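You operate a simulated robot arm through the tools that you are given. There is no shell and no other tool. Be economical: measure what you need, move in short steps, check, and stop when the job is done.

You are at the controls of a simulated robot arm. One attempt, no reset.

Task
Check disc 23 under the magnifier on the lit table: red tray if cracked, green if not.
Fine: park the magnifier, leave the light on.
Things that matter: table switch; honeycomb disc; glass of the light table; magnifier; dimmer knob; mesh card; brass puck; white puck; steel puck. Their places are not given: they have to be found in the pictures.

Only the result counts: the job must be done as asked and must still hold three seconds after the hand-in. Knocking over, shifting, dropping, spilling or breaking anything else fails it.

Robot
A 7-joint arm with a two-finger parallel gripper, fixed in place. Base frame: the origin is at the foot of the arm, x ahead of it, y to its left, z up. Units: mm, rad, N and s.
With the tool pointing down near the work surface it reaches from about 460 to 920 mm from the base axis. Its first joint turns from -2.007 to 2.007 rad. Payload 3.91 kg.
Tool frame: the origin (TCP) lies between the finger pads and is the grasp point; the fingertips stand 30 mm ahead of it; z points along the fingers, y is the line along which they close. The gripper opens to 110 mm. The fingers are 20 mm wide and 10 mm thick; the gripper's body (48 by 112 mm) begins 55 mm behind the TCP.
Orientation is that of the tool frame in the base frame, as a unit quaternion [x, y, z, w]. With the fingers straight down and closing along the base's y, the tool's x points along the base's -x, its y along +y and its z along -z.

Tools
- The arm moves only by the tool apply_moves. Its argument "commands" is one flat list of numbers, 6 for each row, row after row: the shift along the tool's x, y, z in units of 25 mm (1.0 is 25 mm), then the turn, a rotation vector about the tool's x, y, z in units of 8 degrees (1.0 is 8 degrees). In form: [dx, dy, dz, ax, ay, az, dx, dy, dz, ax, ay, az, ...]. A call has 1 to 8 rows; each row shifts and turns the commanded pose from where the row before left it, along the tool's axes as they then stand. "jaw" is the gripper command, from -1 (shut) to 1 (fully open), values between in proportion, set as the call begins (left out, the last holds). A call with a number of a shift or a turn outside -1 to 1 is refused whole. Rows are played at 5 a second. More than 50 mm and 0.15 rad between two rows, or a gripper value outside its range, and nothing of the call is played. Where a pose cannot be reached the arm comes as near as it can. A force on the tool above 80 N (or 10 N above the force at the start of the call, whichever is more), or a blocked arm, ends the call early, and 0.2 s more pass. The fingers move at their own pace (about 153 mm/s each) and stop on an object; they squeeze with about 43 N. The grip force told is the motor's: it shows also when the fingers shut on nothing. Time passes only in rows, and 0.2 s behind the last, so rows that do not move let the fingers close. The reply holds the time, the measured pose of the TCP, the force on the tool along the base axes, the opening and the grip force, in the units named above and with some noise.
- Cameras (640 x 400 px; columns grow to the right, rows downward): "scene" is fixed at [227.1, 643.4, 1655.2]; the picture's right is [-0.67, -0.74, 0.00], its down [-0.41, 0.37, -0.83] and it looks along [0.62, -0.56, -0.55] (base axes); focal length 336 px, centre (320, 200). "wrist" rides on the gripper at [72, 17, -103] in the tool frame; the picture's right is [-0.23, 0.97, 0.00], its down [-0.76, -0.18, -0.62] and it looks along [-0.61, -0.14, 0.78] (tool axes); focal length 222 px, centre (320, 200).
- grab_frame(camera): a new picture of that camera. No time passes.
- move_column(by): slides the trunk up (or, below 0, down) by that many mm; the arm rides with it, the base frame stays. It gives what a move gives, with no picture.
- point_at(camera, pixels): for up to 12 pixels [column, row] of the newest picture of that camera ("zoom" is the newest enlarged one), the place [x, y, z] in the base frame of the surface seen there, good to about 3 mm, but the place of the scene camera against the robot may be out by one fixed shift of up to 12 mm in any direction. No time passes.
- inspect(camera, box): a new picture of the part [left, top, right, bottom] of that camera's present view, enlarged. No time passes.
- job_done(): hands the job in; it is judged then, once.

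Go step by step. Measure first, check grasps and placings, and put right what went wrong. The budget is 80 turns and 54 pictures, counting those below and the enlarged ones. Unless the task says otherwise, let go and move clear before handing in, and close with one line.

The tools are called as a command line: name --argument value ..., lists and objects as JSON in quotes. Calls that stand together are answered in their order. apply_moves: Moves the arm, as the interface text tells. Its arguments: {"type":"object","properties":{"commands":{"type":"array"},"jaw":{"type":"number"}},"required":["commands"]} The other tools are called the same way: move_column (by) slides the trunk up or down; grab_frame (camera) takes a picture; point_at (camera, pixels) gives the place of the surface under pixels of a picture; inspect (camera, box) takes an enlarged picture of a part of a camera's view; job_done () hands the job in.

At the start:

```text
time_s: 0.0
eef_pos: [643.2, -173.1, 1205.6]
ee_rot: [0.0, 1.0, 0.0, 0.0]
wrist_force: [0.5, 0.3, -0.1]
gripper_width: 110.2
grip_force: 0.0
trunk travel left (down, up): [-825.0, 165.0]
```

scene: 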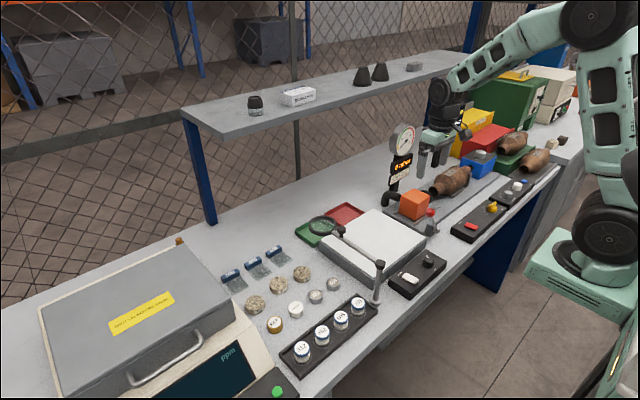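
wrist: 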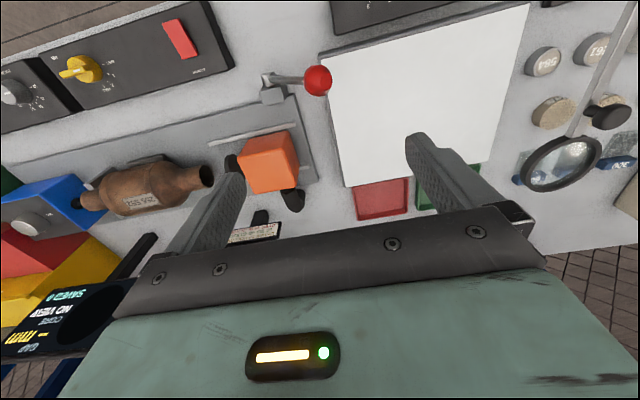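

The scene shows the light table around (375,245), the magnifier around (325,228), discs around (250-335,275-325), and the switch box at (418,275). I'll zoom in on those.

inspect --camera "scene" --box '[210, 230, 390, 370]'

inspect --camera "scene" --box '[290, 190, 460, 310]'

inspect --camera "wrist" --box '[480, 0, 640, 220]'

```text
2.86 times, centred on (300, 300) of scene
```

zoom: 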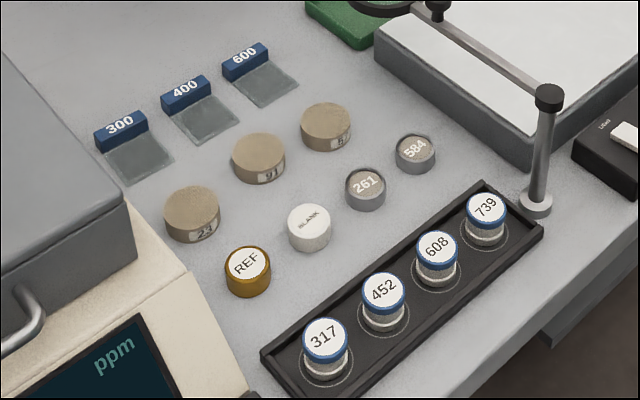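

```text
3.33 times, centred on (375, 250) of scene
```

zoom: 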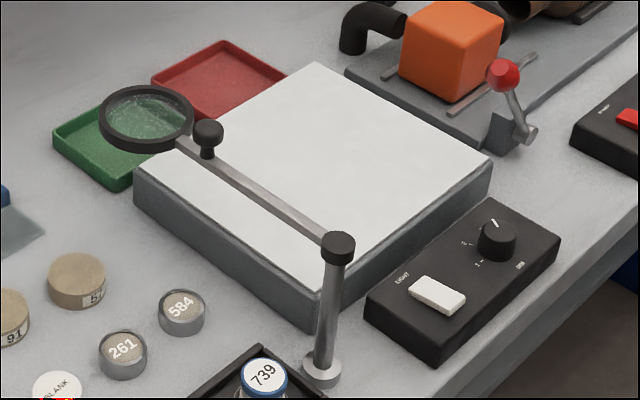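

```text
1.82 times, centred on (560, 110) of wrist
```

zoom: 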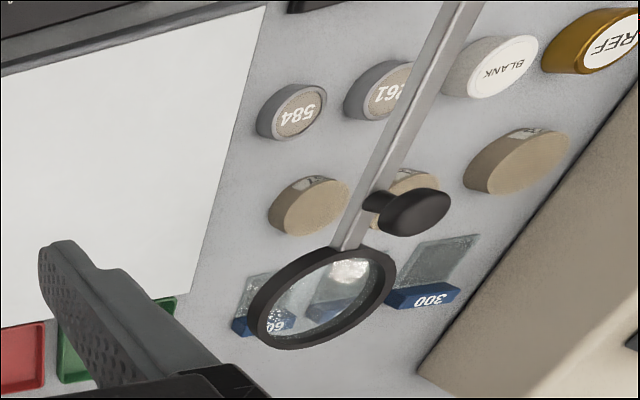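

Three honeycomb discs carry side labels. I'll read each one closely and measure the positions.

inspect --camera "scene" --box '[240, 260, 320, 310]'

point_at --camera "scene" --pixels '[[254, 301], [278, 281], [302, 271], [372, 250], [325, 223], [338, 231], [380, 264], [344, 213], [315, 235], [411, 278], [428, 260], [377, 297]]'

point_at --camera "wrist" --pixels '[[550, 110], [420, 100], [380, 200], [430, 195], [606, 103], [600, 118], [590, 100], [523, 175], [560, 162], [330, 95]]'

```text
8.00 times, centred on (280, 285) of scene
```

zoom: 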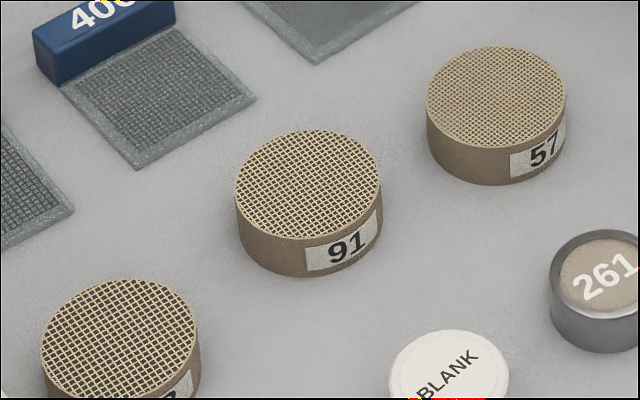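

```text
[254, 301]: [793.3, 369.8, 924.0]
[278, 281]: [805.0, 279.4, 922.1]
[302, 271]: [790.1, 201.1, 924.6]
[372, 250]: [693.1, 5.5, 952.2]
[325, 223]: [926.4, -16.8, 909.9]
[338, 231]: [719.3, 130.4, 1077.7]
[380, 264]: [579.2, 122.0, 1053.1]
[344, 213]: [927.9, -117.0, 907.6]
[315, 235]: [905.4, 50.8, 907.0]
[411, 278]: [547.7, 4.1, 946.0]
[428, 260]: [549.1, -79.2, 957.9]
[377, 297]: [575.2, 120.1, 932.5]
```

```text
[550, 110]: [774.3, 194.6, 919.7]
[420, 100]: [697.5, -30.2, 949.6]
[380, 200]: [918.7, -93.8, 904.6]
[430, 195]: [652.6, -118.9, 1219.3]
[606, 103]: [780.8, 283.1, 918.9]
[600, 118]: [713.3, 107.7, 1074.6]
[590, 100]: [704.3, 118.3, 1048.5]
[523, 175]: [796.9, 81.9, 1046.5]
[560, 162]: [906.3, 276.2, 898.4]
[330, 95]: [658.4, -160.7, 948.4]
```

inspect --camera "scene" --box '[236, 285, 284, 315]'

inspect --camera "scene" --box '[300, 195, 400, 257]'

inspect --camera "scene" --box '[380, 240, 460, 300]'

```text
13.33 times, centred on (260, 300) of scene
```

zoom: 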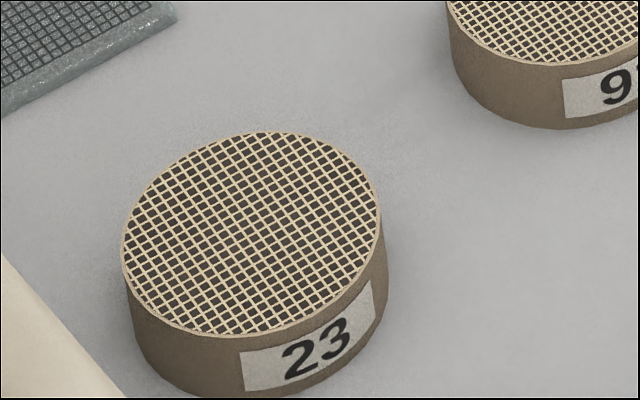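

```text
6.40 times, centred on (350, 226) of scene
```

zoom: 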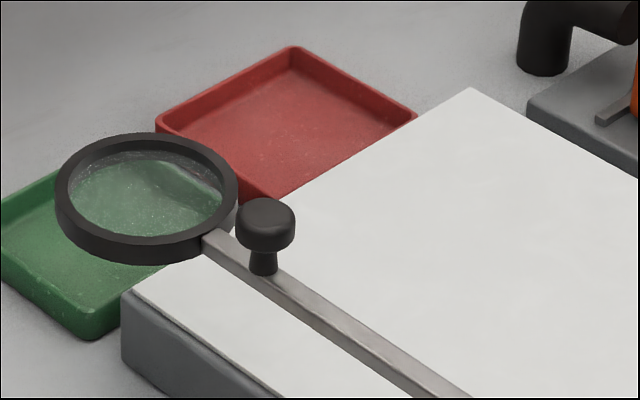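

```text
6.67 times, centred on (420, 270) of scene
```

zoom: 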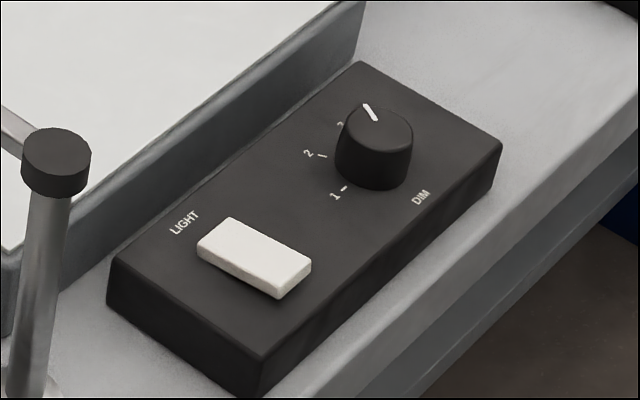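

Disc 23 is the nearest-left one, at about (790,368), and its label is readable. I'm moving the arm high over it.

apply_moves --commands '[0, 1, 0, 0, 0, 0, 0, 1, 0, 0, 0, 0, 0, 1, 0, 0, 0, 0, 0, 1, 0, 0, 0, 0, 0, 1, 0, 0, 0, 0, 0, 1, 0, 0, 0, 0, 0, 1, 0, 0, 0, 0, 0, 1, 0, 0, 0, 0]'

apply_moves --commands '[-0.4, 1, 0, 0, 0, 0, -0.4, 1, 0, 0, 0, 0, -0.4, 1, 0, 0, 0, 0, -0.4, 1, 0, 0, 0, 0, -0.4, 1, 0, 0, 0, 0, -0.4, 1, 0, 0, 0, 0, -0.4, 1, 0, 0, 0, 0, -0.4, 1, 0, 0, 0, 0]'

apply_moves --commands '[-0.4, 1, 0, 0, 0, 0, -0.4, 1, 0, 0, 0, 0, -0.4, 1, 0, 0, 0, 0, -0.4, 1, 0.5, 0, 0, 0, -0.4, 1, 0.5, 0, 0, 0, 0, 0, 0, 0, 0, 0]'

grab_frame --camera "wrist"

grab_frame --camera "scene"

```text
time_s: 1.8
eef_pos: [642.7, 26.6, 1205.1]
ee_rot: [0.0, 1.0, 0.0, 0.0]
wrist_force: [-0.1, -0.5, 0.5]
gripper_width: 109.9
grip_force: 0.1
trunk travel left (down, up): [-825.0, 165.0]
```

```text
time_s: 3.6
eef_pos: [723.4, 225.7, 1205.0]
ee_rot: [0.0, 1.0, 0.0, 0.0]
wrist_force: [0.2, -0.4, 0.2]
gripper_width: 110.0
grip_force: 0.0
trunk travel left (down, up): [-825.0, 165.0]
```

```text
time_s: 5.0
eef_pos: [763.6, 337.0, 1182.6]
ee_rot: [0.0, 1.0, 0.001, 0.0]
wrist_force: [0.0, -0.1, -0.1]
gripper_width: 110.1
grip_force: 0.0
out of reach, approached as far as the arm can: row 5
trunk travel left (down, up): [-825.0, 165.0]
```

```text
44 pictures are left
```

wrist: 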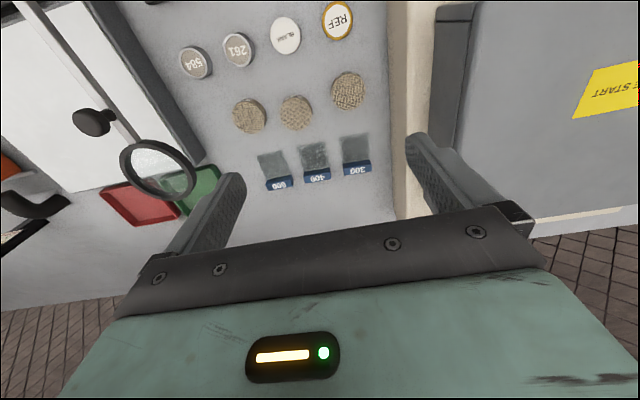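

```text
43 pictures are left
```

scene: 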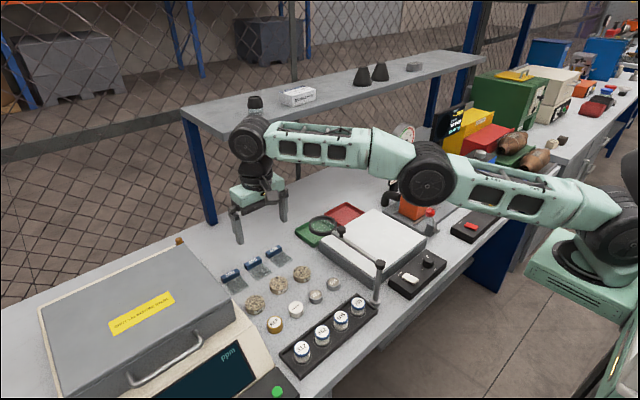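

Disc 23 shows at wrist pixel (348,90). I'll measure the discs, pucks, box edge, trays and lens from here.

point_at --camera "wrist" --pixels '[[350, 75], [333, 86], [366, 84], [350, 93], [295, 105], [337, 20], [405, 100], [440, 80], [355, 165], [130, 200], [200, 185], [250, 112]]'

inspect --camera "wrist" --box '[220, 50, 420, 175]'

point_at --camera "wrist" --pixels '[[92, 120], [122, 158], [195, 178], [155, 143], [160, 198], [125, 90], [145, 140], [185, 150], [208, 155]]'

```text
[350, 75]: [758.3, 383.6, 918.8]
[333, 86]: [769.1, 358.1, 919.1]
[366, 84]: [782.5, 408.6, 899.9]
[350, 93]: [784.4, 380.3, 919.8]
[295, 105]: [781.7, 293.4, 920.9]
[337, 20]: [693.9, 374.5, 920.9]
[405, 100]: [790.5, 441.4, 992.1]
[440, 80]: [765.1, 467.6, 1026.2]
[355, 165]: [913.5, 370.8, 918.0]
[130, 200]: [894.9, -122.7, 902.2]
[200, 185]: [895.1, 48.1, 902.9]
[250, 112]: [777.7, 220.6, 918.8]
```

```text
3.20 times, centred on (320, 112) of wrist
```

zoom: 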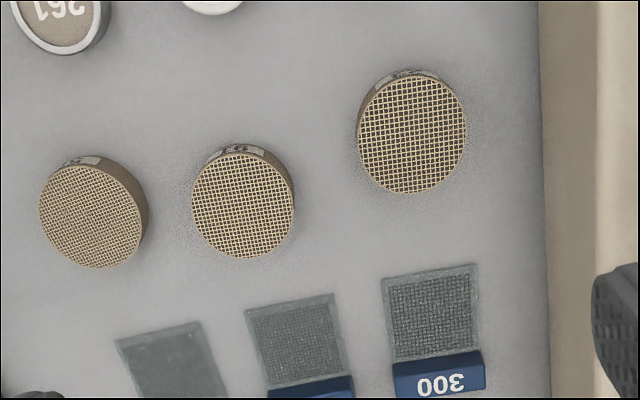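

```text
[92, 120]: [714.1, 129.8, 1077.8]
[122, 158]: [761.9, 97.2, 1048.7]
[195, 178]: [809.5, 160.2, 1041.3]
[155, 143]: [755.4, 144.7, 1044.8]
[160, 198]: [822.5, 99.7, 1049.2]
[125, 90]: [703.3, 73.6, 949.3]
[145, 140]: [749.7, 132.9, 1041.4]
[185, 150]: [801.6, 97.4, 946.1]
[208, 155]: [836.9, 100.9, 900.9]
```

Disc 23's centre is at about (782,378,920), with the beige box close on its +y side. I'll turn the gripper 90° to close along x with the camera on the free side, descending a little as I go.

apply_moves --commands '[0, 0, 0.5, 0, 0, -1, 0, 0, 0.5, 0, 0, -1, 0, 0, 0.5, 0, 0, -1, 0, 0, 0.5, 0, 0, -1, 0, 0, 0.5, 0, 0, -1, 0, 0, 0.5, 0, 0, -1, 0, 0, 0, 0, 0, -1, 0, 0, 0, 0, 0, -1]'

apply_moves --commands '[0, 0, 0, 0, 0, -1, 0, 0, 0, 0, 0, -1, 0, 0, 0, 0, 0, -1, 0, 0, 0, 0, 0, -0.25, 0, 0, 0, 0, 0, 0]'

grab_frame --camera "wrist"

```text
time_s: 6.8
eef_pos: [763.4, 335.5, 1106.3]
ee_rot: [-0.531, 0.847, 0.0, 0.0]
wrist_force: [0.2, -0.3, 0.8]
gripper_width: 110.0
grip_force: 0.0
trunk travel left (down, up): [-825.0, 165.0]
```

```text
time_s: 8.0
eef_pos: [762.4, 335.5, 1107.4]
ee_rot: [0.708, -0.707, 0.0, 0.0]
wrist_force: [0.1, 0.6, -0.5]
gripper_width: 109.9
grip_force: 0.1
trunk travel left (down, up): [-825.0, 165.0]
```

```text
41 pictures are left
```

wrist: 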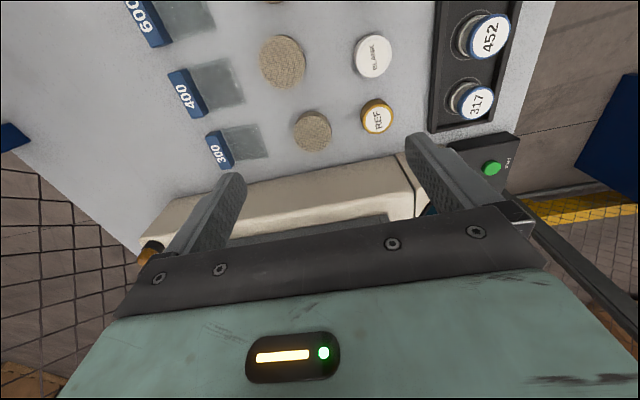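

inspect --camera "wrist" --box '[280, 100, 360, 160]'

point_at --camera "wrist" --pixels '[[314, 128], [298, 128], [329, 127], [313, 112], [313, 145], [310, 170], [262, 140], [377, 118], [280, 62], [265, 155]]'

```text
6.67 times, centred on (320, 130) of wrist
```

zoom: 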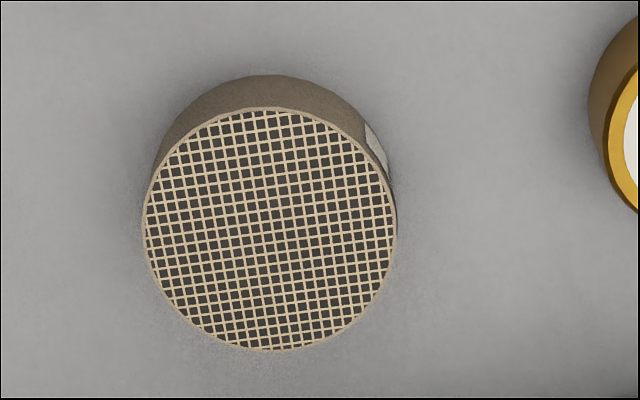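

```text
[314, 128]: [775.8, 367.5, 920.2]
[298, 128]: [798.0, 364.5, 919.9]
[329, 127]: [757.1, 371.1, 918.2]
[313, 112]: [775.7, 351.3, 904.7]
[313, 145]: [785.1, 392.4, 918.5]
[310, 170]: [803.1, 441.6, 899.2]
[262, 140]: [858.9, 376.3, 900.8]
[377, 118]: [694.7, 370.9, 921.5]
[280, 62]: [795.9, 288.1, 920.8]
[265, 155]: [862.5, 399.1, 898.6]
```

The disc's top centre is at about (780,375.5). I'll move over it with the jaw opened to 80 mm and descend partway.

apply_moves --commands '[-0.8, -0.35, 0, 0, 0, 0, -0.8, -0.35, 0, 0, 0, 0, 0, 0, 1, 0, 0, 0, 0, 0, 1, 0, 0, 0, 0, 0, 1, 0, 0, 0, 0, 0, 1, 0, 0, 0, 0, 0, 0, 0, 0, 0]' --jaw 0.4545

grab_frame --camera "wrist"

point_at --camera "wrist" --pixels '[[330, 170], [318, 180], [300, 180], [340, 180], [318, 200]]'

```text
time_s: 9.6
eef_pos: [763.5, 356.6, 1008.2]
ee_rot: [0.707, -0.707, 0.0, 0.0]
wrist_force: [0.7, -0.1, -0.4]
gripper_width: 80.3
grip_force: 0.2
out of reach, approached as far as the arm can: row 1, 2
trunk travel left (down, up): [-825.0, 165.0]
```

```text
39 pictures are left
```

wrist: 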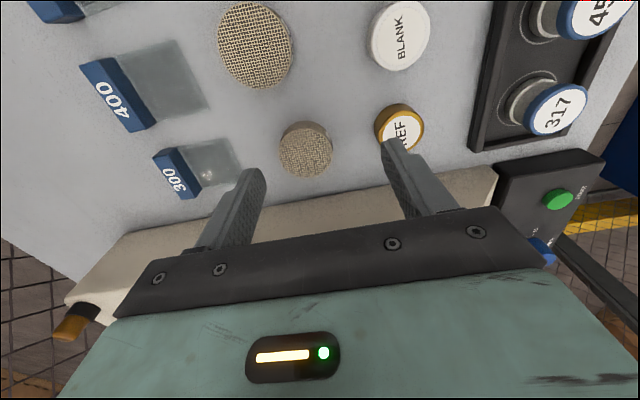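

```text
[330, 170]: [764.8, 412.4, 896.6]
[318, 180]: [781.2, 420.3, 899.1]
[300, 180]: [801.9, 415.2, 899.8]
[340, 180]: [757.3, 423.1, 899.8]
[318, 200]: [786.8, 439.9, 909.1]
```

The shift was cut short by reach at the greater height. I'll make the remaining shift here, lower down.

apply_moves --commands '[-0.38, -0.33, 0.4, 0, 0, 0, -0.38, -0.33, 0.4, 0, 0, 0, 0, 0, 0, 0, 0, 0]'

inspect --camera "wrist" --box '[200, 80, 460, 242]'

```text
time_s: 10.4
eef_pos: [761.8, 357.0, 989.1]
ee_rot: [-0.707, 0.707, 0.0, 0.0]
wrist_force: [-0.4, 0.3, -0.4]
gripper_width: 80.1
grip_force: 0.1
out of reach, approached as far as the arm can: row 1, 2
trunk travel left (down, up): [-825.0, 165.0]
```

```text
2.46 times, centred on (330, 161) of wrist
```

zoom: 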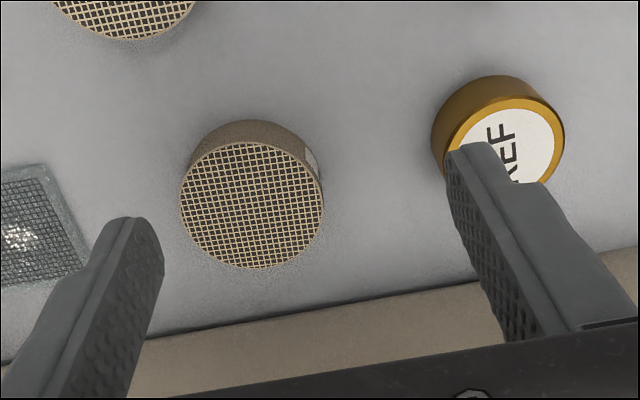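

Still limited by reach. I'll check the arm's shoulder height to pick a better trunk height.

point_at --camera "scene" --pixels '[[612, 222], [430, 180], [250, 140], [585, 285], [560, 250], [330, 147], [500, 185], [575, 200], [300, 97], [240, 125], [180, 110], [170, 285]]'

```text
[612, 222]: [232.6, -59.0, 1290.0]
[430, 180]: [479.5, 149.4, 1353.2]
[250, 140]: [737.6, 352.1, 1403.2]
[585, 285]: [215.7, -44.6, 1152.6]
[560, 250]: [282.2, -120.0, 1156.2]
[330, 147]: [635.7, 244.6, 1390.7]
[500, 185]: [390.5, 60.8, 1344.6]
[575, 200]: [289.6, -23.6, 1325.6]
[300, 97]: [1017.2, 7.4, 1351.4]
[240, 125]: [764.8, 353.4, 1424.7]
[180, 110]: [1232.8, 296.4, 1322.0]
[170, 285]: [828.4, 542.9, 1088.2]
```

The shoulder is at about z=1290 and the wrist is close to that, so I'll raise the TCP and lower the trunk to see if reach improves.

apply_moves --commands '[0.2, 0, -1, 0, 0, 0, 0.2, 0, -1, 0, 0, 0, 0.2, 0, -1, 0, 0, 0, 0.2, 0, -1, 0, 0, 0, 0, 0, 0, 0, 0, 0]'

move_column --by -100

apply_moves --commands '[-0.5, -0.4, 0, 0, 0, 0, -0.5, -0.4, 0, 0, 0, 0, -0.5, 0, 0, 0, 0, 0, 0, 0, 0, 0, 0, 0]'

```text
time_s: 11.6
eef_pos: [762.0, 337.0, 1090.8]
ee_rot: [-0.706, 0.708, 0.0, 0.0]
wrist_force: [0.3, -0.4, 1.1]
gripper_width: 80.1
grip_force: 0.0
trunk travel left (down, up): [-825.0, 165.0]
```

```text
time_s: 12.9
eef_pos: [761.7, 336.0, 991.6]
ee_rot: [-0.707, 0.707, 0.0, 0.0]
wrist_force: [-0.4, -0.2, -0.1]
gripper_width: 80.0
grip_force: 0.1
trunk travel left (down, up): [-725.0, 265.0]
```

```text
time_s: 13.9
eef_pos: [762.9, 356.8, 989.2]
ee_rot: [-0.707, 0.707, -0.001, 0.0]
wrist_force: [-1.2, -0.1, 0.2]
gripper_width: 80.1
grip_force: 0.1
out of reach, approached as far as the arm can: row 2, 3
trunk travel left (down, up): [-725.0, 265.0]
```

The reach limit hasn't changed. I'll look at the arm's posture.

grab_frame --camera "scene"

```text
37 pictures are left
```

scene: 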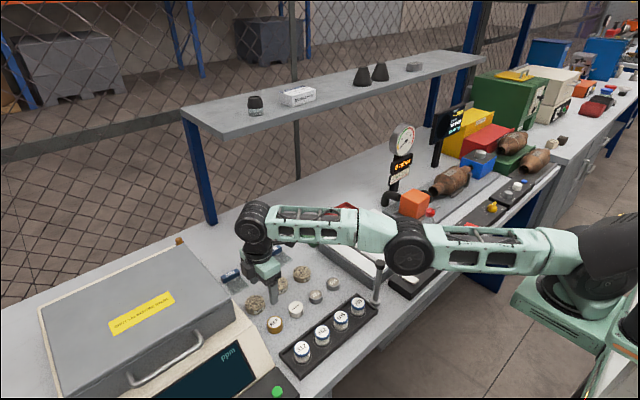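

point_at --camera "scene" --pixels '[[605, 265], [410, 247], [255, 222], [635, 245], [570, 310], [575, 250], [540, 245], [380, 230], [265, 215], [340, 228], [450, 245], [590, 240]]'

```text
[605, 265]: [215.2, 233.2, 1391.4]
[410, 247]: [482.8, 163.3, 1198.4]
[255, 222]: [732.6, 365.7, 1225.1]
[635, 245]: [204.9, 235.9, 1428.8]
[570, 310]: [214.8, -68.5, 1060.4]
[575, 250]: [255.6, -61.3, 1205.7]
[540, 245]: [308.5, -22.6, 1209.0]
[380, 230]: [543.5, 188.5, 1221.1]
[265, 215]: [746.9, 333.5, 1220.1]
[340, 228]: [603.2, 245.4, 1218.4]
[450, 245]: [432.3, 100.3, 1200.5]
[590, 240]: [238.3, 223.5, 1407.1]
```

The arm is stretched straight, so this is a real limit. I'll tilt the tool 12° outward about the closing axis, which keeps the pads flat on the disc, then finish the shift.

apply_moves --commands '[0, 0, 0, 0, -0.75, 0, 0, 0, 0, 0, -0.75, 0, -0.28, -0.34, 0.06, 0, 0, 0, -0.28, -0.34, 0.06, 0, 0, 0, 0, 0, 0, 0, 0, 0]'

grab_frame --camera "wrist"

```text
time_s: 15.1
eef_pos: [786.1, 373.3, 989.0]
ee_rot: [-0.703, 0.704, 0.074, 0.074]
wrist_force: [-0.1, 0.0, 0.0]
gripper_width: 80.3
grip_force: 0.1
out of reach, approached as far as the arm can: row 1, 2, 3, 4
trunk travel left (down, up): [-725.0, 265.0]
```

```text
36 pictures are left
```

wrist: 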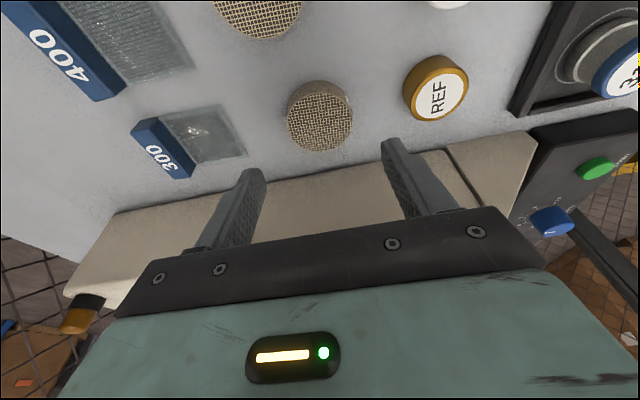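

point_at --camera "wrist" --pixels '[[320, 122], [290, 118], [350, 124], [320, 148], [316, 96], [319, 110], [235, 140], [390, 165], [250, 185]]'

inspect --camera "wrist" --box '[270, 70, 370, 160]'

```text
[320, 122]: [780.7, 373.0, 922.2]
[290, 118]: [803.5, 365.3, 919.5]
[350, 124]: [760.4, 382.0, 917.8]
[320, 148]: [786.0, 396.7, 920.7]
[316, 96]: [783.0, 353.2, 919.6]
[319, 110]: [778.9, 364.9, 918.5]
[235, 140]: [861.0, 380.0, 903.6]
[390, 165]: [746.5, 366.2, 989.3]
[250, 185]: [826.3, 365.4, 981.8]
```

```text
4.44 times, centred on (320, 115) of wrist
```

zoom: 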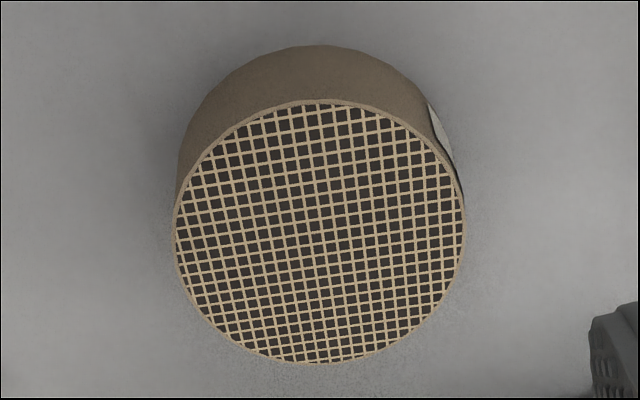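

Disc 23's centre is at about (781,373.5). I'm descending along a corrected path and stopping short to check.

apply_moves --commands '[0.22, 0.07, 0.7, 0, 0, 0, 0.22, 0.07, 0.7, 0, 0, 0, 0, 0, 0, 0, 0, 0]'

inspect --camera "wrist" --box '[200, 60, 460, 222]'

```text
time_s: 15.9
eef_pos: [783.5, 373.3, 954.7]
ee_rot: [-0.703, 0.703, 0.074, 0.073]
wrist_force: [0.4, -0.8, -0.8]
gripper_width: 80.0
grip_force: 0.2
trunk travel left (down, up): [-725.0, 265.0]
```

```text
2.46 times, centred on (330, 141) of wrist
```

zoom: 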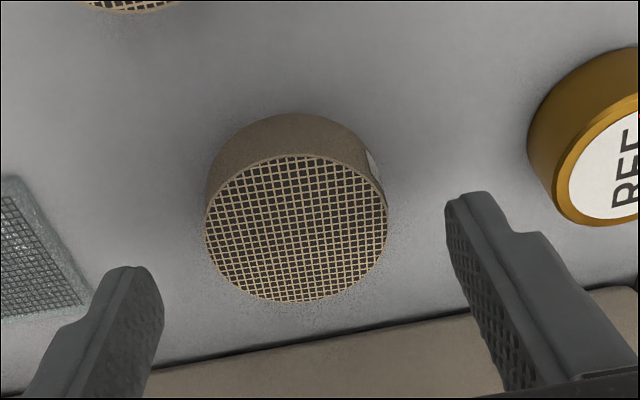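

Clearances look fine on both sides, so I'll make the final descent and then close.

apply_moves --commands '[0.18, 0.05, 0.385, 0, 0, 0, 0.18, 0.05, 0.385, 0, 0, 0, 0, 0, 0, 0, 0, 0]'

inspect --camera "wrist" --box '[200, 60, 460, 222]'

```text
time_s: 16.7
eef_pos: [785.1, 370.3, 932.2]
ee_rot: [-0.703, 0.703, 0.074, 0.073]
wrist_force: [-0.3, 0.0, -0.6]
gripper_width: 80.3
grip_force: 0.1
out of reach, approached as far as the arm can: row 1, 2
trunk travel left (down, up): [-725.0, 265.0]
```

```text
2.46 times, centred on (330, 141) of wrist
```

zoom: 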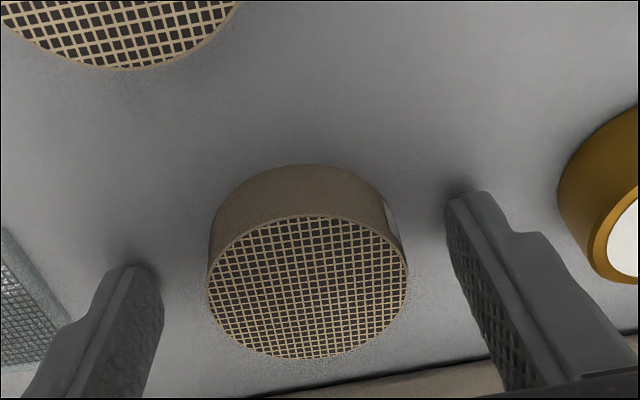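

The fingers straddle disc 23. I'll close on it.

apply_moves --commands '[0, 0, 0, 0, 0, 0, 0, 0, 0, 0, 0, 0, 0, 0, 0, 0, 0, 0, 0, 0, 0, 0, 0, 0]' --jaw -0.2

inspect --camera "wrist" --box '[200, 60, 460, 222]'

```text
time_s: 17.7
eef_pos: [785.1, 370.9, 933.0]
ee_rot: [-0.703, 0.704, 0.074, 0.072]
wrist_force: [0.0, 0.1, 0.6]
gripper_width: 47.8
grip_force: 42.9
trunk travel left (down, up): [-725.0, 265.0]
```

```text
2.46 times, centred on (330, 141) of wrist
```

zoom: 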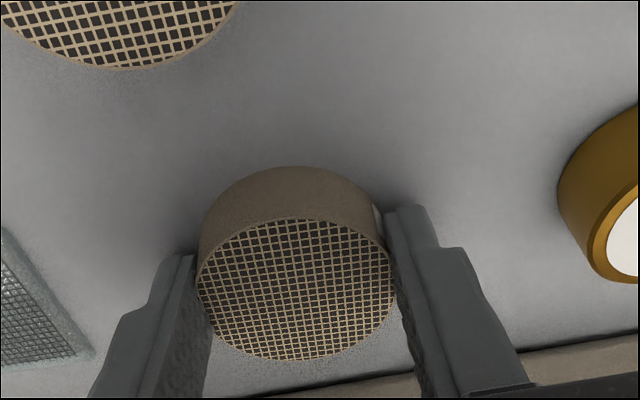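

Disc 23 is gripped at a 47.8 mm width. I'll lift it and retract a little.

apply_moves --commands '[-0.208, 0, -0.978, 0, 0, 0, -0.208, 0, -0.978, 0, 0, 0, -0.208, 0, -0.978, 0, 0, 0, 0.3, 0.4, -0.88, 0, 0, 0, 0.3, 0.4, -0.88, 0, 0, 0, 0.3, 0.4, -0.88, 0, 0, 0, 0.3, 0.4, -0.88, 0, 0, 0, 0.3, 0.4, -0.88, 0, 0, 0]'

grab_frame --camera "wrist"

```text
time_s: 19.5
eef_pos: [737.2, 311.9, 1108.2]
ee_rot: [-0.703, 0.703, 0.073, 0.074]
wrist_force: [1.1, -0.3, 0.2]
gripper_width: 48.3
grip_force: 43.5
trunk travel left (down, up): [-725.0, 265.0]
```

```text
31 pictures are left
```

wrist: 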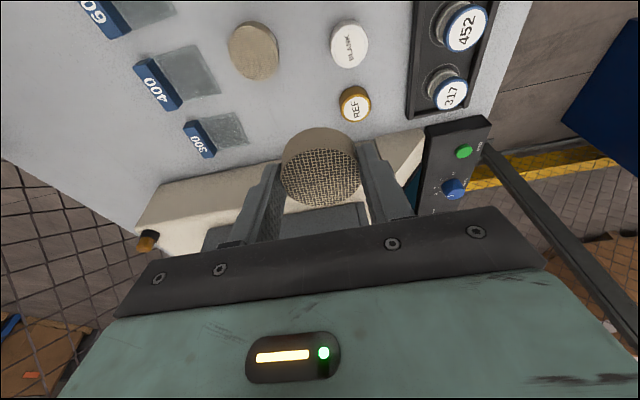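

The disc is held. I'm rising further and carrying it over the magnifier arm toward the glass.

apply_moves --commands '[-0.208, 0, -0.978, 0, 0, 0, -0.208, 0, -0.978, 0, 0, 0, 0.978, 0, -0.208, 0, 0, 0, 0.978, 0, -0.208, 0, 0, 0, 0.978, 0, -0.208, 0, 0, 0, 0.978, 0, -0.208, 0, 0, 0, 0.978, 0, -0.208, 0, 0, 0, 0.978, 0, -0.208, 0, 0, 0]'

apply_moves --commands '[0.978, 0, -0.208, 0, 0, 0, 0.978, 0, -0.208, 0, 0, 0, 0.978, 0, -0.208, 0, 0, 0, 0.978, 0, -0.208, 0, 0, 0, 0.978, 0, -0.208, 0, 0, 0, 0.978, 0, -0.208, 0, 0, 0, 0, 0, 0, 0, 0, 0]'

grab_frame --camera "scene"

grab_frame --camera "wrist"

```text
time_s: 21.3
eef_pos: [736.1, 164.7, 1154.8]
ee_rot: [0.703, -0.703, -0.074, -0.073]
wrist_force: [0.2, 0.5, -0.5]
gripper_width: 48.3
grip_force: 42.8
trunk travel left (down, up): [-725.0, 265.0]
```

```text
time_s: 22.9
eef_pos: [737.0, 9.1, 1158.5]
ee_rot: [0.704, -0.702, -0.075, -0.074]
wrist_force: [-0.7, -0.5, 0.1]
gripper_width: 49.4
grip_force: 42.9
trunk travel left (down, up): [-725.0, 265.0]
```

```text
30 pictures are left
```

scene: 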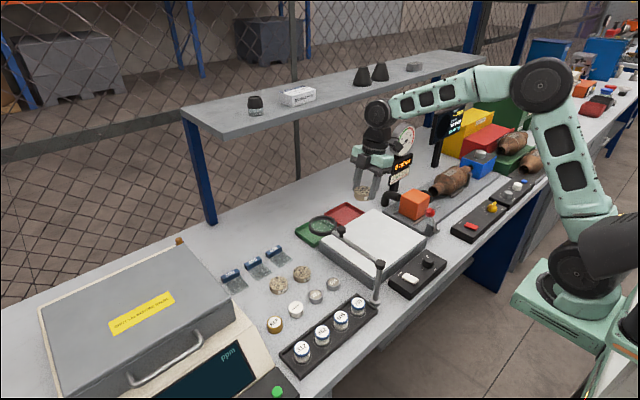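

```text
29 pictures are left
```

wrist: 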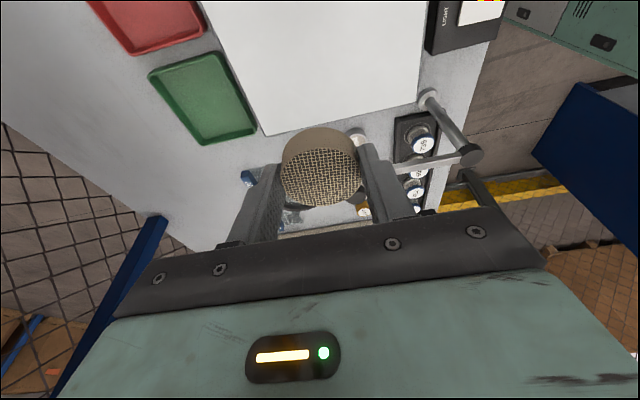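

I'll measure the glass corners, trays and post in this view.

point_at --camera "wrist" --pixels '[[266, 132], [414, 98], [206, 10], [420, 10], [325, 70], [205, 97], [150, 10], [155, 72], [205, 140], [253, 130], [210, 55], [480, 12]]'

point_at --camera "wrist" --pixels '[[469, 154], [430, 98], [450, 157], [420, 160]]'

```text
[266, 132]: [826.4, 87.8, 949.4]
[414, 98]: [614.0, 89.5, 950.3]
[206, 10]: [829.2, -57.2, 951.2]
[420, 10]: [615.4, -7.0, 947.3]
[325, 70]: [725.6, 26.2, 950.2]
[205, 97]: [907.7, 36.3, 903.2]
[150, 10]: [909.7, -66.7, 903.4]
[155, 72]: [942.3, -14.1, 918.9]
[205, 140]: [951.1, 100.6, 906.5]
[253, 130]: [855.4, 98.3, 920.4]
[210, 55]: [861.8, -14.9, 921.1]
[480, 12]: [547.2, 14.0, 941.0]
```

```text
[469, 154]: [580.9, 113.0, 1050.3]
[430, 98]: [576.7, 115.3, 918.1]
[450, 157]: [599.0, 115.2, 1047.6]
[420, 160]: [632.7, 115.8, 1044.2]
```

The glass spans x 614–828 with its top at z≈950, and the post is at (578,114), giving a lens arc radius of about 212. I'll set the disc at (752,-8), starting with the descent.

apply_moves --commands '[0.3, -0.086, 0.859, 0, 0, 0, 0.3, -0.086, 0.859, 0, 0, 0, 0.3, -0.086, 0.859, 0, 0, 0, 0.3, -0.086, 0.859, 0, 0, 0, 0.3, -0.086, 0.859, 0, 0, 0, 0.3, -0.086, 0.859, 0, 0, 0, 0.3, -0.086, 0.859, 0, 0, 0]'

inspect --camera "scene" --box '[300, 150, 460, 270]'

```text
time_s: 24.5
eef_pos: [750.9, -8.7, 1000.6]
ee_rot: [0.704, -0.703, -0.074, -0.074]
wrist_force: [-1.7, -0.5, -0.7]
gripper_width: 49.3
grip_force: 42.9
trunk travel left (down, up): [-725.0, 265.0]
```

```text
3.33 times, centred on (380, 210) of scene
```

zoom: 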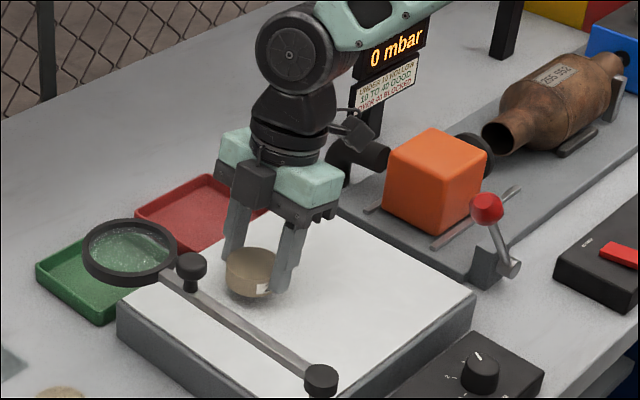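

It's well placed above the glass, so I'll lower it gently.

apply_moves --commands '[0.035, 0, 0.16, 0, 0, 0, 0.035, 0, 0.16, 0, 0, 0, 0.035, 0, 0.16, 0, 0, 0, 0.035, 0, 0.15, 0, 0, 0, 0, 0, 0, 0, 0, 0]'

inspect --camera "scene" --box '[340, 190, 400, 240]'

```text
time_s: 25.7
eef_pos: [749.8, -8.8, 984.9]
ee_rot: [0.704, -0.703, -0.074, -0.073]
wrist_force: [-0.2, 0.0, 0.0]
gripper_width: 49.4
grip_force: 43.1
trunk travel left (down, up): [-725.0, 265.0]
```

```text
8.00 times, centred on (370, 215) of scene
```

zoom: 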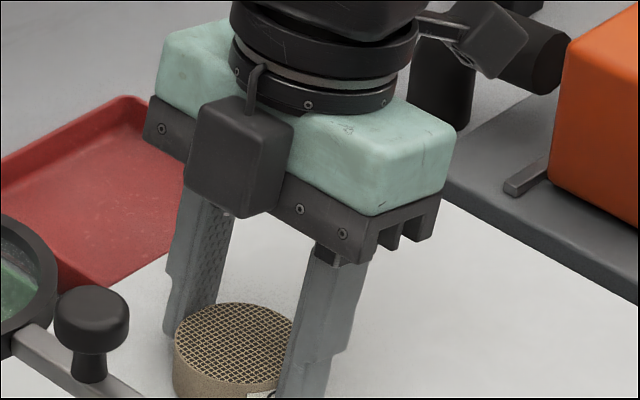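

No contact force yet, so I'll creep down 1 mm at a time.

apply_moves --commands '[0.008, 0, 0.04, 0, 0, 0, 0.008, 0, 0.04, 0, 0, 0, 0, 0, 0, 0, 0, 0]'

```text
time_s: 26.5
eef_pos: [750.3, -9.0, 981.7]
ee_rot: [0.704, -0.703, -0.073, -0.074]
wrist_force: [-2.8, -2.4, 13.9]
gripper_width: 49.1
grip_force: 43.0
trunk travel left (down, up): [-725.0, 265.0]
```

Contact at 14 N up-force means the disc is seated. I'll release and rise straight up.

apply_moves --commands '[0, 0, 0, 0, 0, 0, 0, 0, 0, 0, 0, 0, 0, 0, 0, 0, 0, 0]' --jaw 0.36

apply_moves --commands '[-0.1, 0, -0.5, 0, 0, 0, -0.208, 0, -0.978, 0, 0, 0, -0.208, 0, -0.978, 0, 0, 0, -0.208, 0, -0.978, 0, 0, 0, -0.208, 0, -0.978, 0, 0, 0, -0.208, 0, -0.978, 0, 0, 0, -0.208, 0, -0.978, 0, 0, 0, 0, 0, 0, 0, 0, 0]'

grab_frame --camera "wrist"

```text
time_s: 27.3
eef_pos: [750.7, -7.8, 982.0]
ee_rot: [0.703, -0.703, -0.073, -0.074]
wrist_force: [-3.2, -0.2, 5.2]
gripper_width: 72.8
grip_force: 0.0
trunk travel left (down, up): [-725.0, 265.0]
```

```text
time_s: 29.1
eef_pos: [751.8, -6.7, 1143.4]
ee_rot: [0.703, -0.703, -0.074, -0.074]
wrist_force: [0.2, 0.1, -0.3]
gripper_width: 74.9
grip_force: 0.1
trunk travel left (down, up): [-725.0, 265.0]
```

```text
26 pictures are left
```

wrist: 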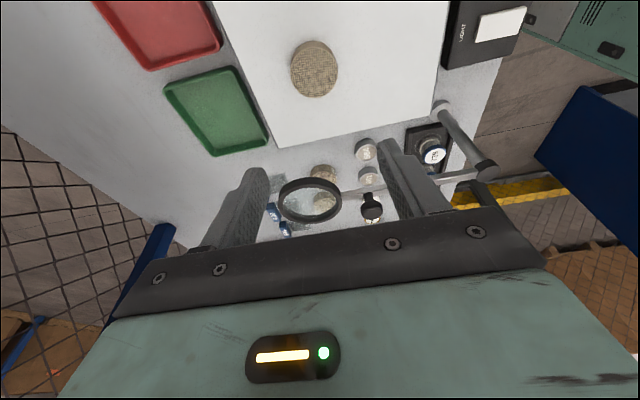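

point_at --camera "wrist" --pixels '[[314, 66], [300, 95], [500, 24], [485, 20], [520, 16], [492, 37], [463, 30], [281, 200], [342, 200], [311, 183], [370, 207], [486, 168]]'

inspect --camera "wrist" --box '[430, 0, 540, 70]'

```text
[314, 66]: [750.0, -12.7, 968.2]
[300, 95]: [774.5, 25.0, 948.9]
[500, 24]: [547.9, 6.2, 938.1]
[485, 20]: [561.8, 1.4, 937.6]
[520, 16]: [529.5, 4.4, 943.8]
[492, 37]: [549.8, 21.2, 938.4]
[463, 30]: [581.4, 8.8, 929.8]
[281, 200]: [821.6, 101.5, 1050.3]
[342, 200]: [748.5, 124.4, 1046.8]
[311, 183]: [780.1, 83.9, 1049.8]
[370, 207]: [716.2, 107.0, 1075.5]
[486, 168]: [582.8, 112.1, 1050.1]
```

```text
5.71 times, centred on (485, 35) of wrist
```

zoom: 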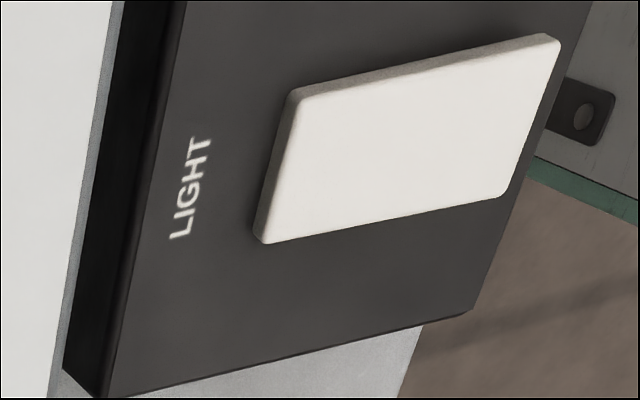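

The disc sits at (750,-11). The rocker's raised side is the near (-x) edge, at about (531,6,944). I'll untilt, close the fingers and move above that edge.

apply_moves --commands '[0, 0, 0, 0, 0.75, 0, 0, 0, 0, 0, 0.75, 0, 0, 1, 0, 0, 0, 0, 0, 1, 0, 0, 0, 0, 0, 1, 0, 0, 0, 0, 0, 1, 0, 0, 0, 0, 0, 1, 0, 0, 0, 0, 0, 1, 0, 0, 0, 0]' --jaw -1

apply_moves --commands '[-0.26, 1, 0, 0, 0, 0, -0.26, 1, 0, 0, 0, 0, 0, 0.8, 1, 0, 0, 0, 0, 0, 1, 0, 0, 0, 0, 0, 1, 0, 0, 0, 0, 0, 1, 0, 0, 0, 0, 0, 1, 0, 0, 0, 0, 0, 0, 0, 0, 0]'

grab_frame --camera "wrist"

```text
time_s: 30.9
eef_pos: [604.6, -8.9, 1144.0]
ee_rot: [-0.707, 0.707, -0.001, 0.001]
wrist_force: [0.5, -0.4, -0.2]
gripper_width: 0.3
grip_force: 37.5
trunk travel left (down, up): [-725.0, 265.0]
```

```text
time_s: 32.7
eef_pos: [532.2, 1.7, 1020.0]
ee_rot: [0.708, -0.706, 0.0, 0.0]
wrist_force: [0.4, 0.2, 1.0]
gripper_width: 0.0
grip_force: 37.7
trunk travel left (down, up): [-725.0, 265.0]
```

```text
24 pictures are left
```

wrist: 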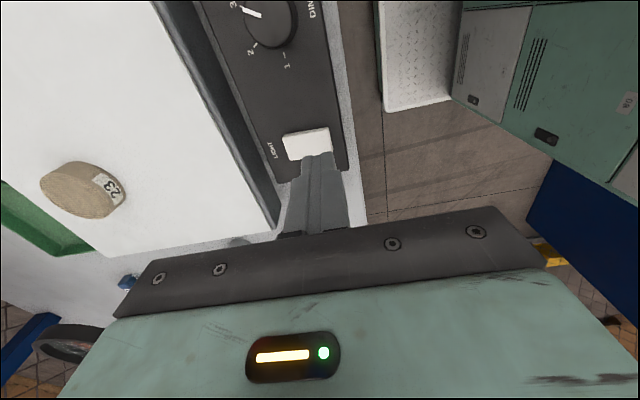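

point_at --camera "wrist" --pixels '[[286, 140], [306, 143], [326, 132], [293, 156], [327, 150], [318, 155]]'

apply_moves --commands '[-0.08, 0, 0.6, 0, 0, 0, -0.08, 0, 0.6, 0, 0, 0, 0, 0, 0, 0, 0, 0]'

inspect --camera "wrist" --box '[240, 100, 400, 220]'

```text
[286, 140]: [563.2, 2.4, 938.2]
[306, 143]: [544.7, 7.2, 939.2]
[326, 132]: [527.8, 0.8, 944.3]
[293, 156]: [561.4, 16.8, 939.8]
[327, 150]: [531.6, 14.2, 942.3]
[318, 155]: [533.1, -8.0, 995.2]
```

```text
time_s: 33.5
eef_pos: [532.2, 6.9, 991.2]
ee_rot: [-0.707, 0.708, 0.0, 0.0]
wrist_force: [0.0, -0.2, -0.8]
gripper_width: 0.1
grip_force: 37.2
trunk travel left (down, up): [-725.0, 265.0]
```

```text
3.33 times, centred on (320, 160) of wrist
```

zoom: 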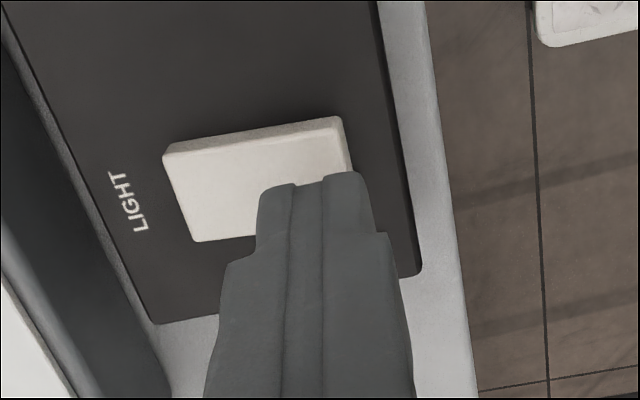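

Positioned over the raised edge with the tips at z≈961. I'll press down in small steps.

apply_moves --commands '[0, 0, 0.5, 0, 0, 0, 0, 0, 0.12, 0, 0, 0, 0, 0, 0.1, 0, 0, 0, 0, 0, 0.1, 0, 0, 0, 0, 0, 0.1, 0, 0, 0]'

inspect --camera "scene" --box '[300, 190, 460, 310]'

```text
time_s: 34.7
eef_pos: [530.5, 7.8, 968.6]
ee_rot: [0.707, -0.707, 0.002, -0.002]
wrist_force: [-8.8, -4.8, 47.6]
gripper_width: 0.0
grip_force: 37.3
trunk travel left (down, up): [-725.0, 265.0]
```

```text
3.33 times, centred on (380, 250) of scene
```

zoom: 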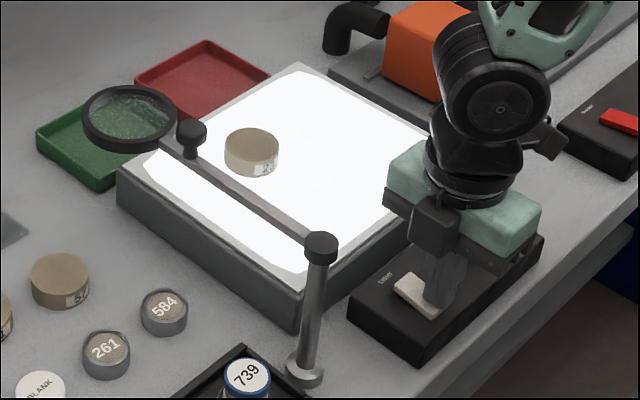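

The light is on and the glass glows. I'll rise, move above the magnifier knob at about (716,113), and turn back so the fingers close along y.

apply_moves --commands '[0, 0, -1, 0, 0, 0, 0, 0, -1, 0, 0, 0, 0, 0, -1, 0, 0, 0, 0, 0, -1, 0, 0, 0, 0, 0, -1, 0, 0, 0, 0, 0, -1, 0, 0, 0, -0.2, -0.9, -1, 0, 0, 0, -0.5, -0.9, 0, 0, 0, 0]'

apply_moves --commands '[-0.6, -0.9, 0, 0, 0, 0, -0.6, -0.9, 0, 0, 0, 0, -0.6, -0.9, 0, 0, 0, 0, -0.6, -0.9, 0, 0, 0, 0, -0.6, -1, 0, 0, 0, 0, -0.5, -1, 0, 0, 0, 0, 0, 0, 0, 0, 0, 1, 0, 0, 0, 0, 0, 1]' --jaw -0.2

apply_moves --commands '[0, 0, 0, 0, 0, 1, 0, 0, 0, 0, 0, 1, 0, 0, 0, 0, 0, 1, 0, 0, 0, 0, 0, 1, 0, 0, 0, 0, 0, 1, 0, 0, 0, 0, 0, 1, 0, 0, 0, 0, 0, 1, 0, 0, 0, 0, 0, 1]'

apply_moves --commands '[0, 0, 0, 0, 0, 1, 0, 0, 0, 0, 0, 0.25, 0, 0, 0, 0, 0, 0]'

grab_frame --camera "wrist"

```text
time_s: 36.5
eef_pos: [576.2, 25.5, 1139.9]
ee_rot: [-0.707, 0.707, 0.0, 0.0]
wrist_force: [-1.1, -0.3, -0.6]
gripper_width: 0.3
grip_force: 37.7
trunk travel left (down, up): [-725.0, 265.0]
```

```text
time_s: 38.3
eef_pos: [716.6, 113.6, 1140.3]
ee_rot: [-0.602, 0.799, 0.0, 0.0]
wrist_force: [0.6, -0.2, 0.5]
gripper_width: 43.9
grip_force: 0.1
trunk travel left (down, up): [-725.0, 265.0]
```

```text
time_s: 40.1
eef_pos: [715.7, 113.5, 1142.7]
ee_rot: [-0.087, 0.996, 0.0, -0.001]
wrist_force: [-0.3, 0.0, -0.3]
gripper_width: 43.8
grip_force: 0.1
trunk travel left (down, up): [-725.0, 265.0]
```

```text
time_s: 40.9
eef_pos: [715.1, 113.6, 1142.8]
ee_rot: [-0.001, 1.0, 0.0, -0.001]
wrist_force: [0.4, 0.2, -0.4]
gripper_width: 44.1
grip_force: 0.1
trunk travel left (down, up): [-725.0, 265.0]
```

```text
21 pictures are left
```

wrist: 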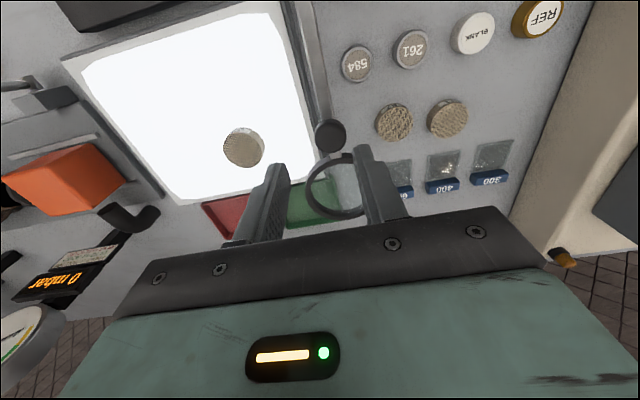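

point_at --camera "wrist" --pixels '[[330, 137], [318, 137], [343, 136], [330, 122], [331, 150], [310, 50], [335, 217], [308, 190]]'

inspect --camera "wrist" --box '[270, 90, 400, 230]'

```text
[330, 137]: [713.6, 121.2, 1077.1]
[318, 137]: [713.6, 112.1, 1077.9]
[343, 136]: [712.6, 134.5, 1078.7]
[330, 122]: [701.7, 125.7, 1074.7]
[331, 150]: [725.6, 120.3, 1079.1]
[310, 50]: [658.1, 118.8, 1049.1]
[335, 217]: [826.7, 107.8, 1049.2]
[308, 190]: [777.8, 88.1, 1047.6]
```

```text
2.86 times, centred on (335, 160) of wrist
```

zoom: 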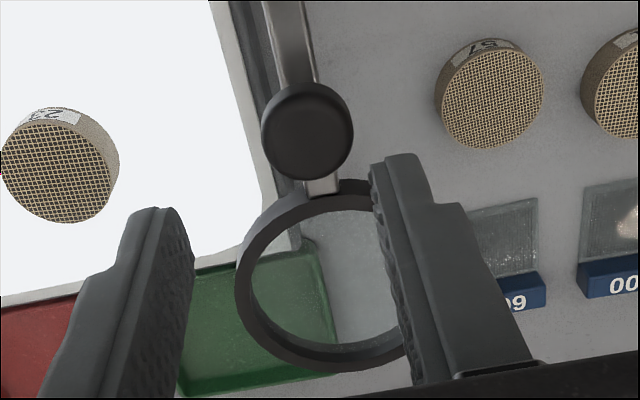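

The knob head's centre is at (713.5,122) with its top at z≈1078. I'll align, descend so the tips sit at about 1057 just above the bar, and grip.

apply_moves --commands '[0.06, 0.34, 0.5, 0, 0, 0, 0, 0, 0.85, 0, 0, 0, 0, 0, 0.85, 0, 0, 0, 0, 0, 0, 0, 0, 0]'

apply_moves --commands '[0, 0, 0, 0, 0, 0, 0, 0, 0, 0, 0, 0, 0, 0, 0, 0, 0, 0]' --jaw -0.75

inspect --camera "wrist" --box '[240, 60, 420, 240]'

```text
time_s: 41.9
eef_pos: [713.7, 122.6, 1084.2]
ee_rot: [0.0, 1.0, 0.0, 0.0]
wrist_force: [0.8, 0.1, -0.2]
gripper_width: 43.7
grip_force: 0.1
trunk travel left (down, up): [-725.0, 265.0]
```

```text
time_s: 42.7
eef_pos: [713.8, 121.2, 1084.2]
ee_rot: [0.0, 1.0, 0.0, 0.0]
wrist_force: [0.1, -3.7, -0.6]
gripper_width: 25.1
grip_force: 45.0
trunk travel left (down, up): [-725.0, 265.0]
```

```text
2.22 times, centred on (330, 150) of wrist
```

zoom: 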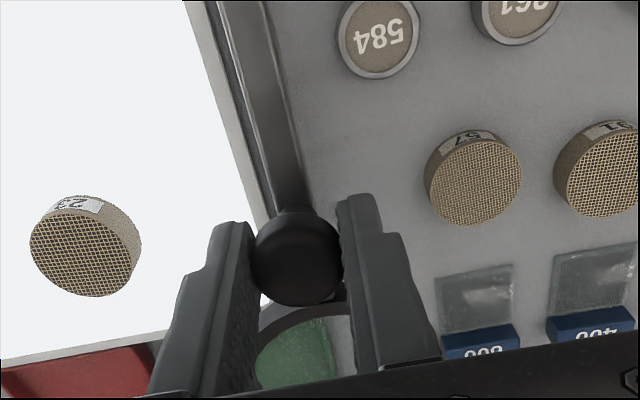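

The knob is gripped at 25.1 mm. I'll swing it along its arc (r≈135 about the post) while turning in step, first half.

apply_moves --commands '[-0.009, -0.372, 0, 0, 0, 0.494, -0.009, -0.372, 0, 0, 0, 0.494, -0.009, -0.372, 0, 0, 0, 0.494, -0.009, -0.372, 0, 0, 0, 0.494, -0.009, -0.372, 0, 0, 0, 0.494]'

grab_frame --camera "wrist"

```text
time_s: 43.9
eef_pos: [707.6, 78.1, 1084.9]
ee_rot: [0.171, 0.985, -0.001, -0.002]
wrist_force: [-11.7, 5.0, -9.3]
gripper_width: 25.3
grip_force: 45.2
trunk travel left (down, up): [-725.0, 265.0]
```

```text
18 pictures are left
```

wrist: 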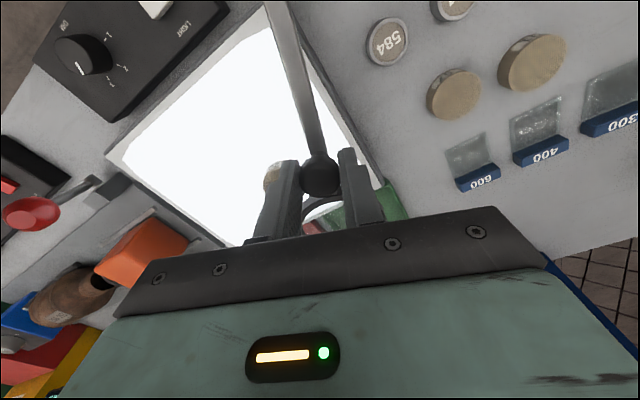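

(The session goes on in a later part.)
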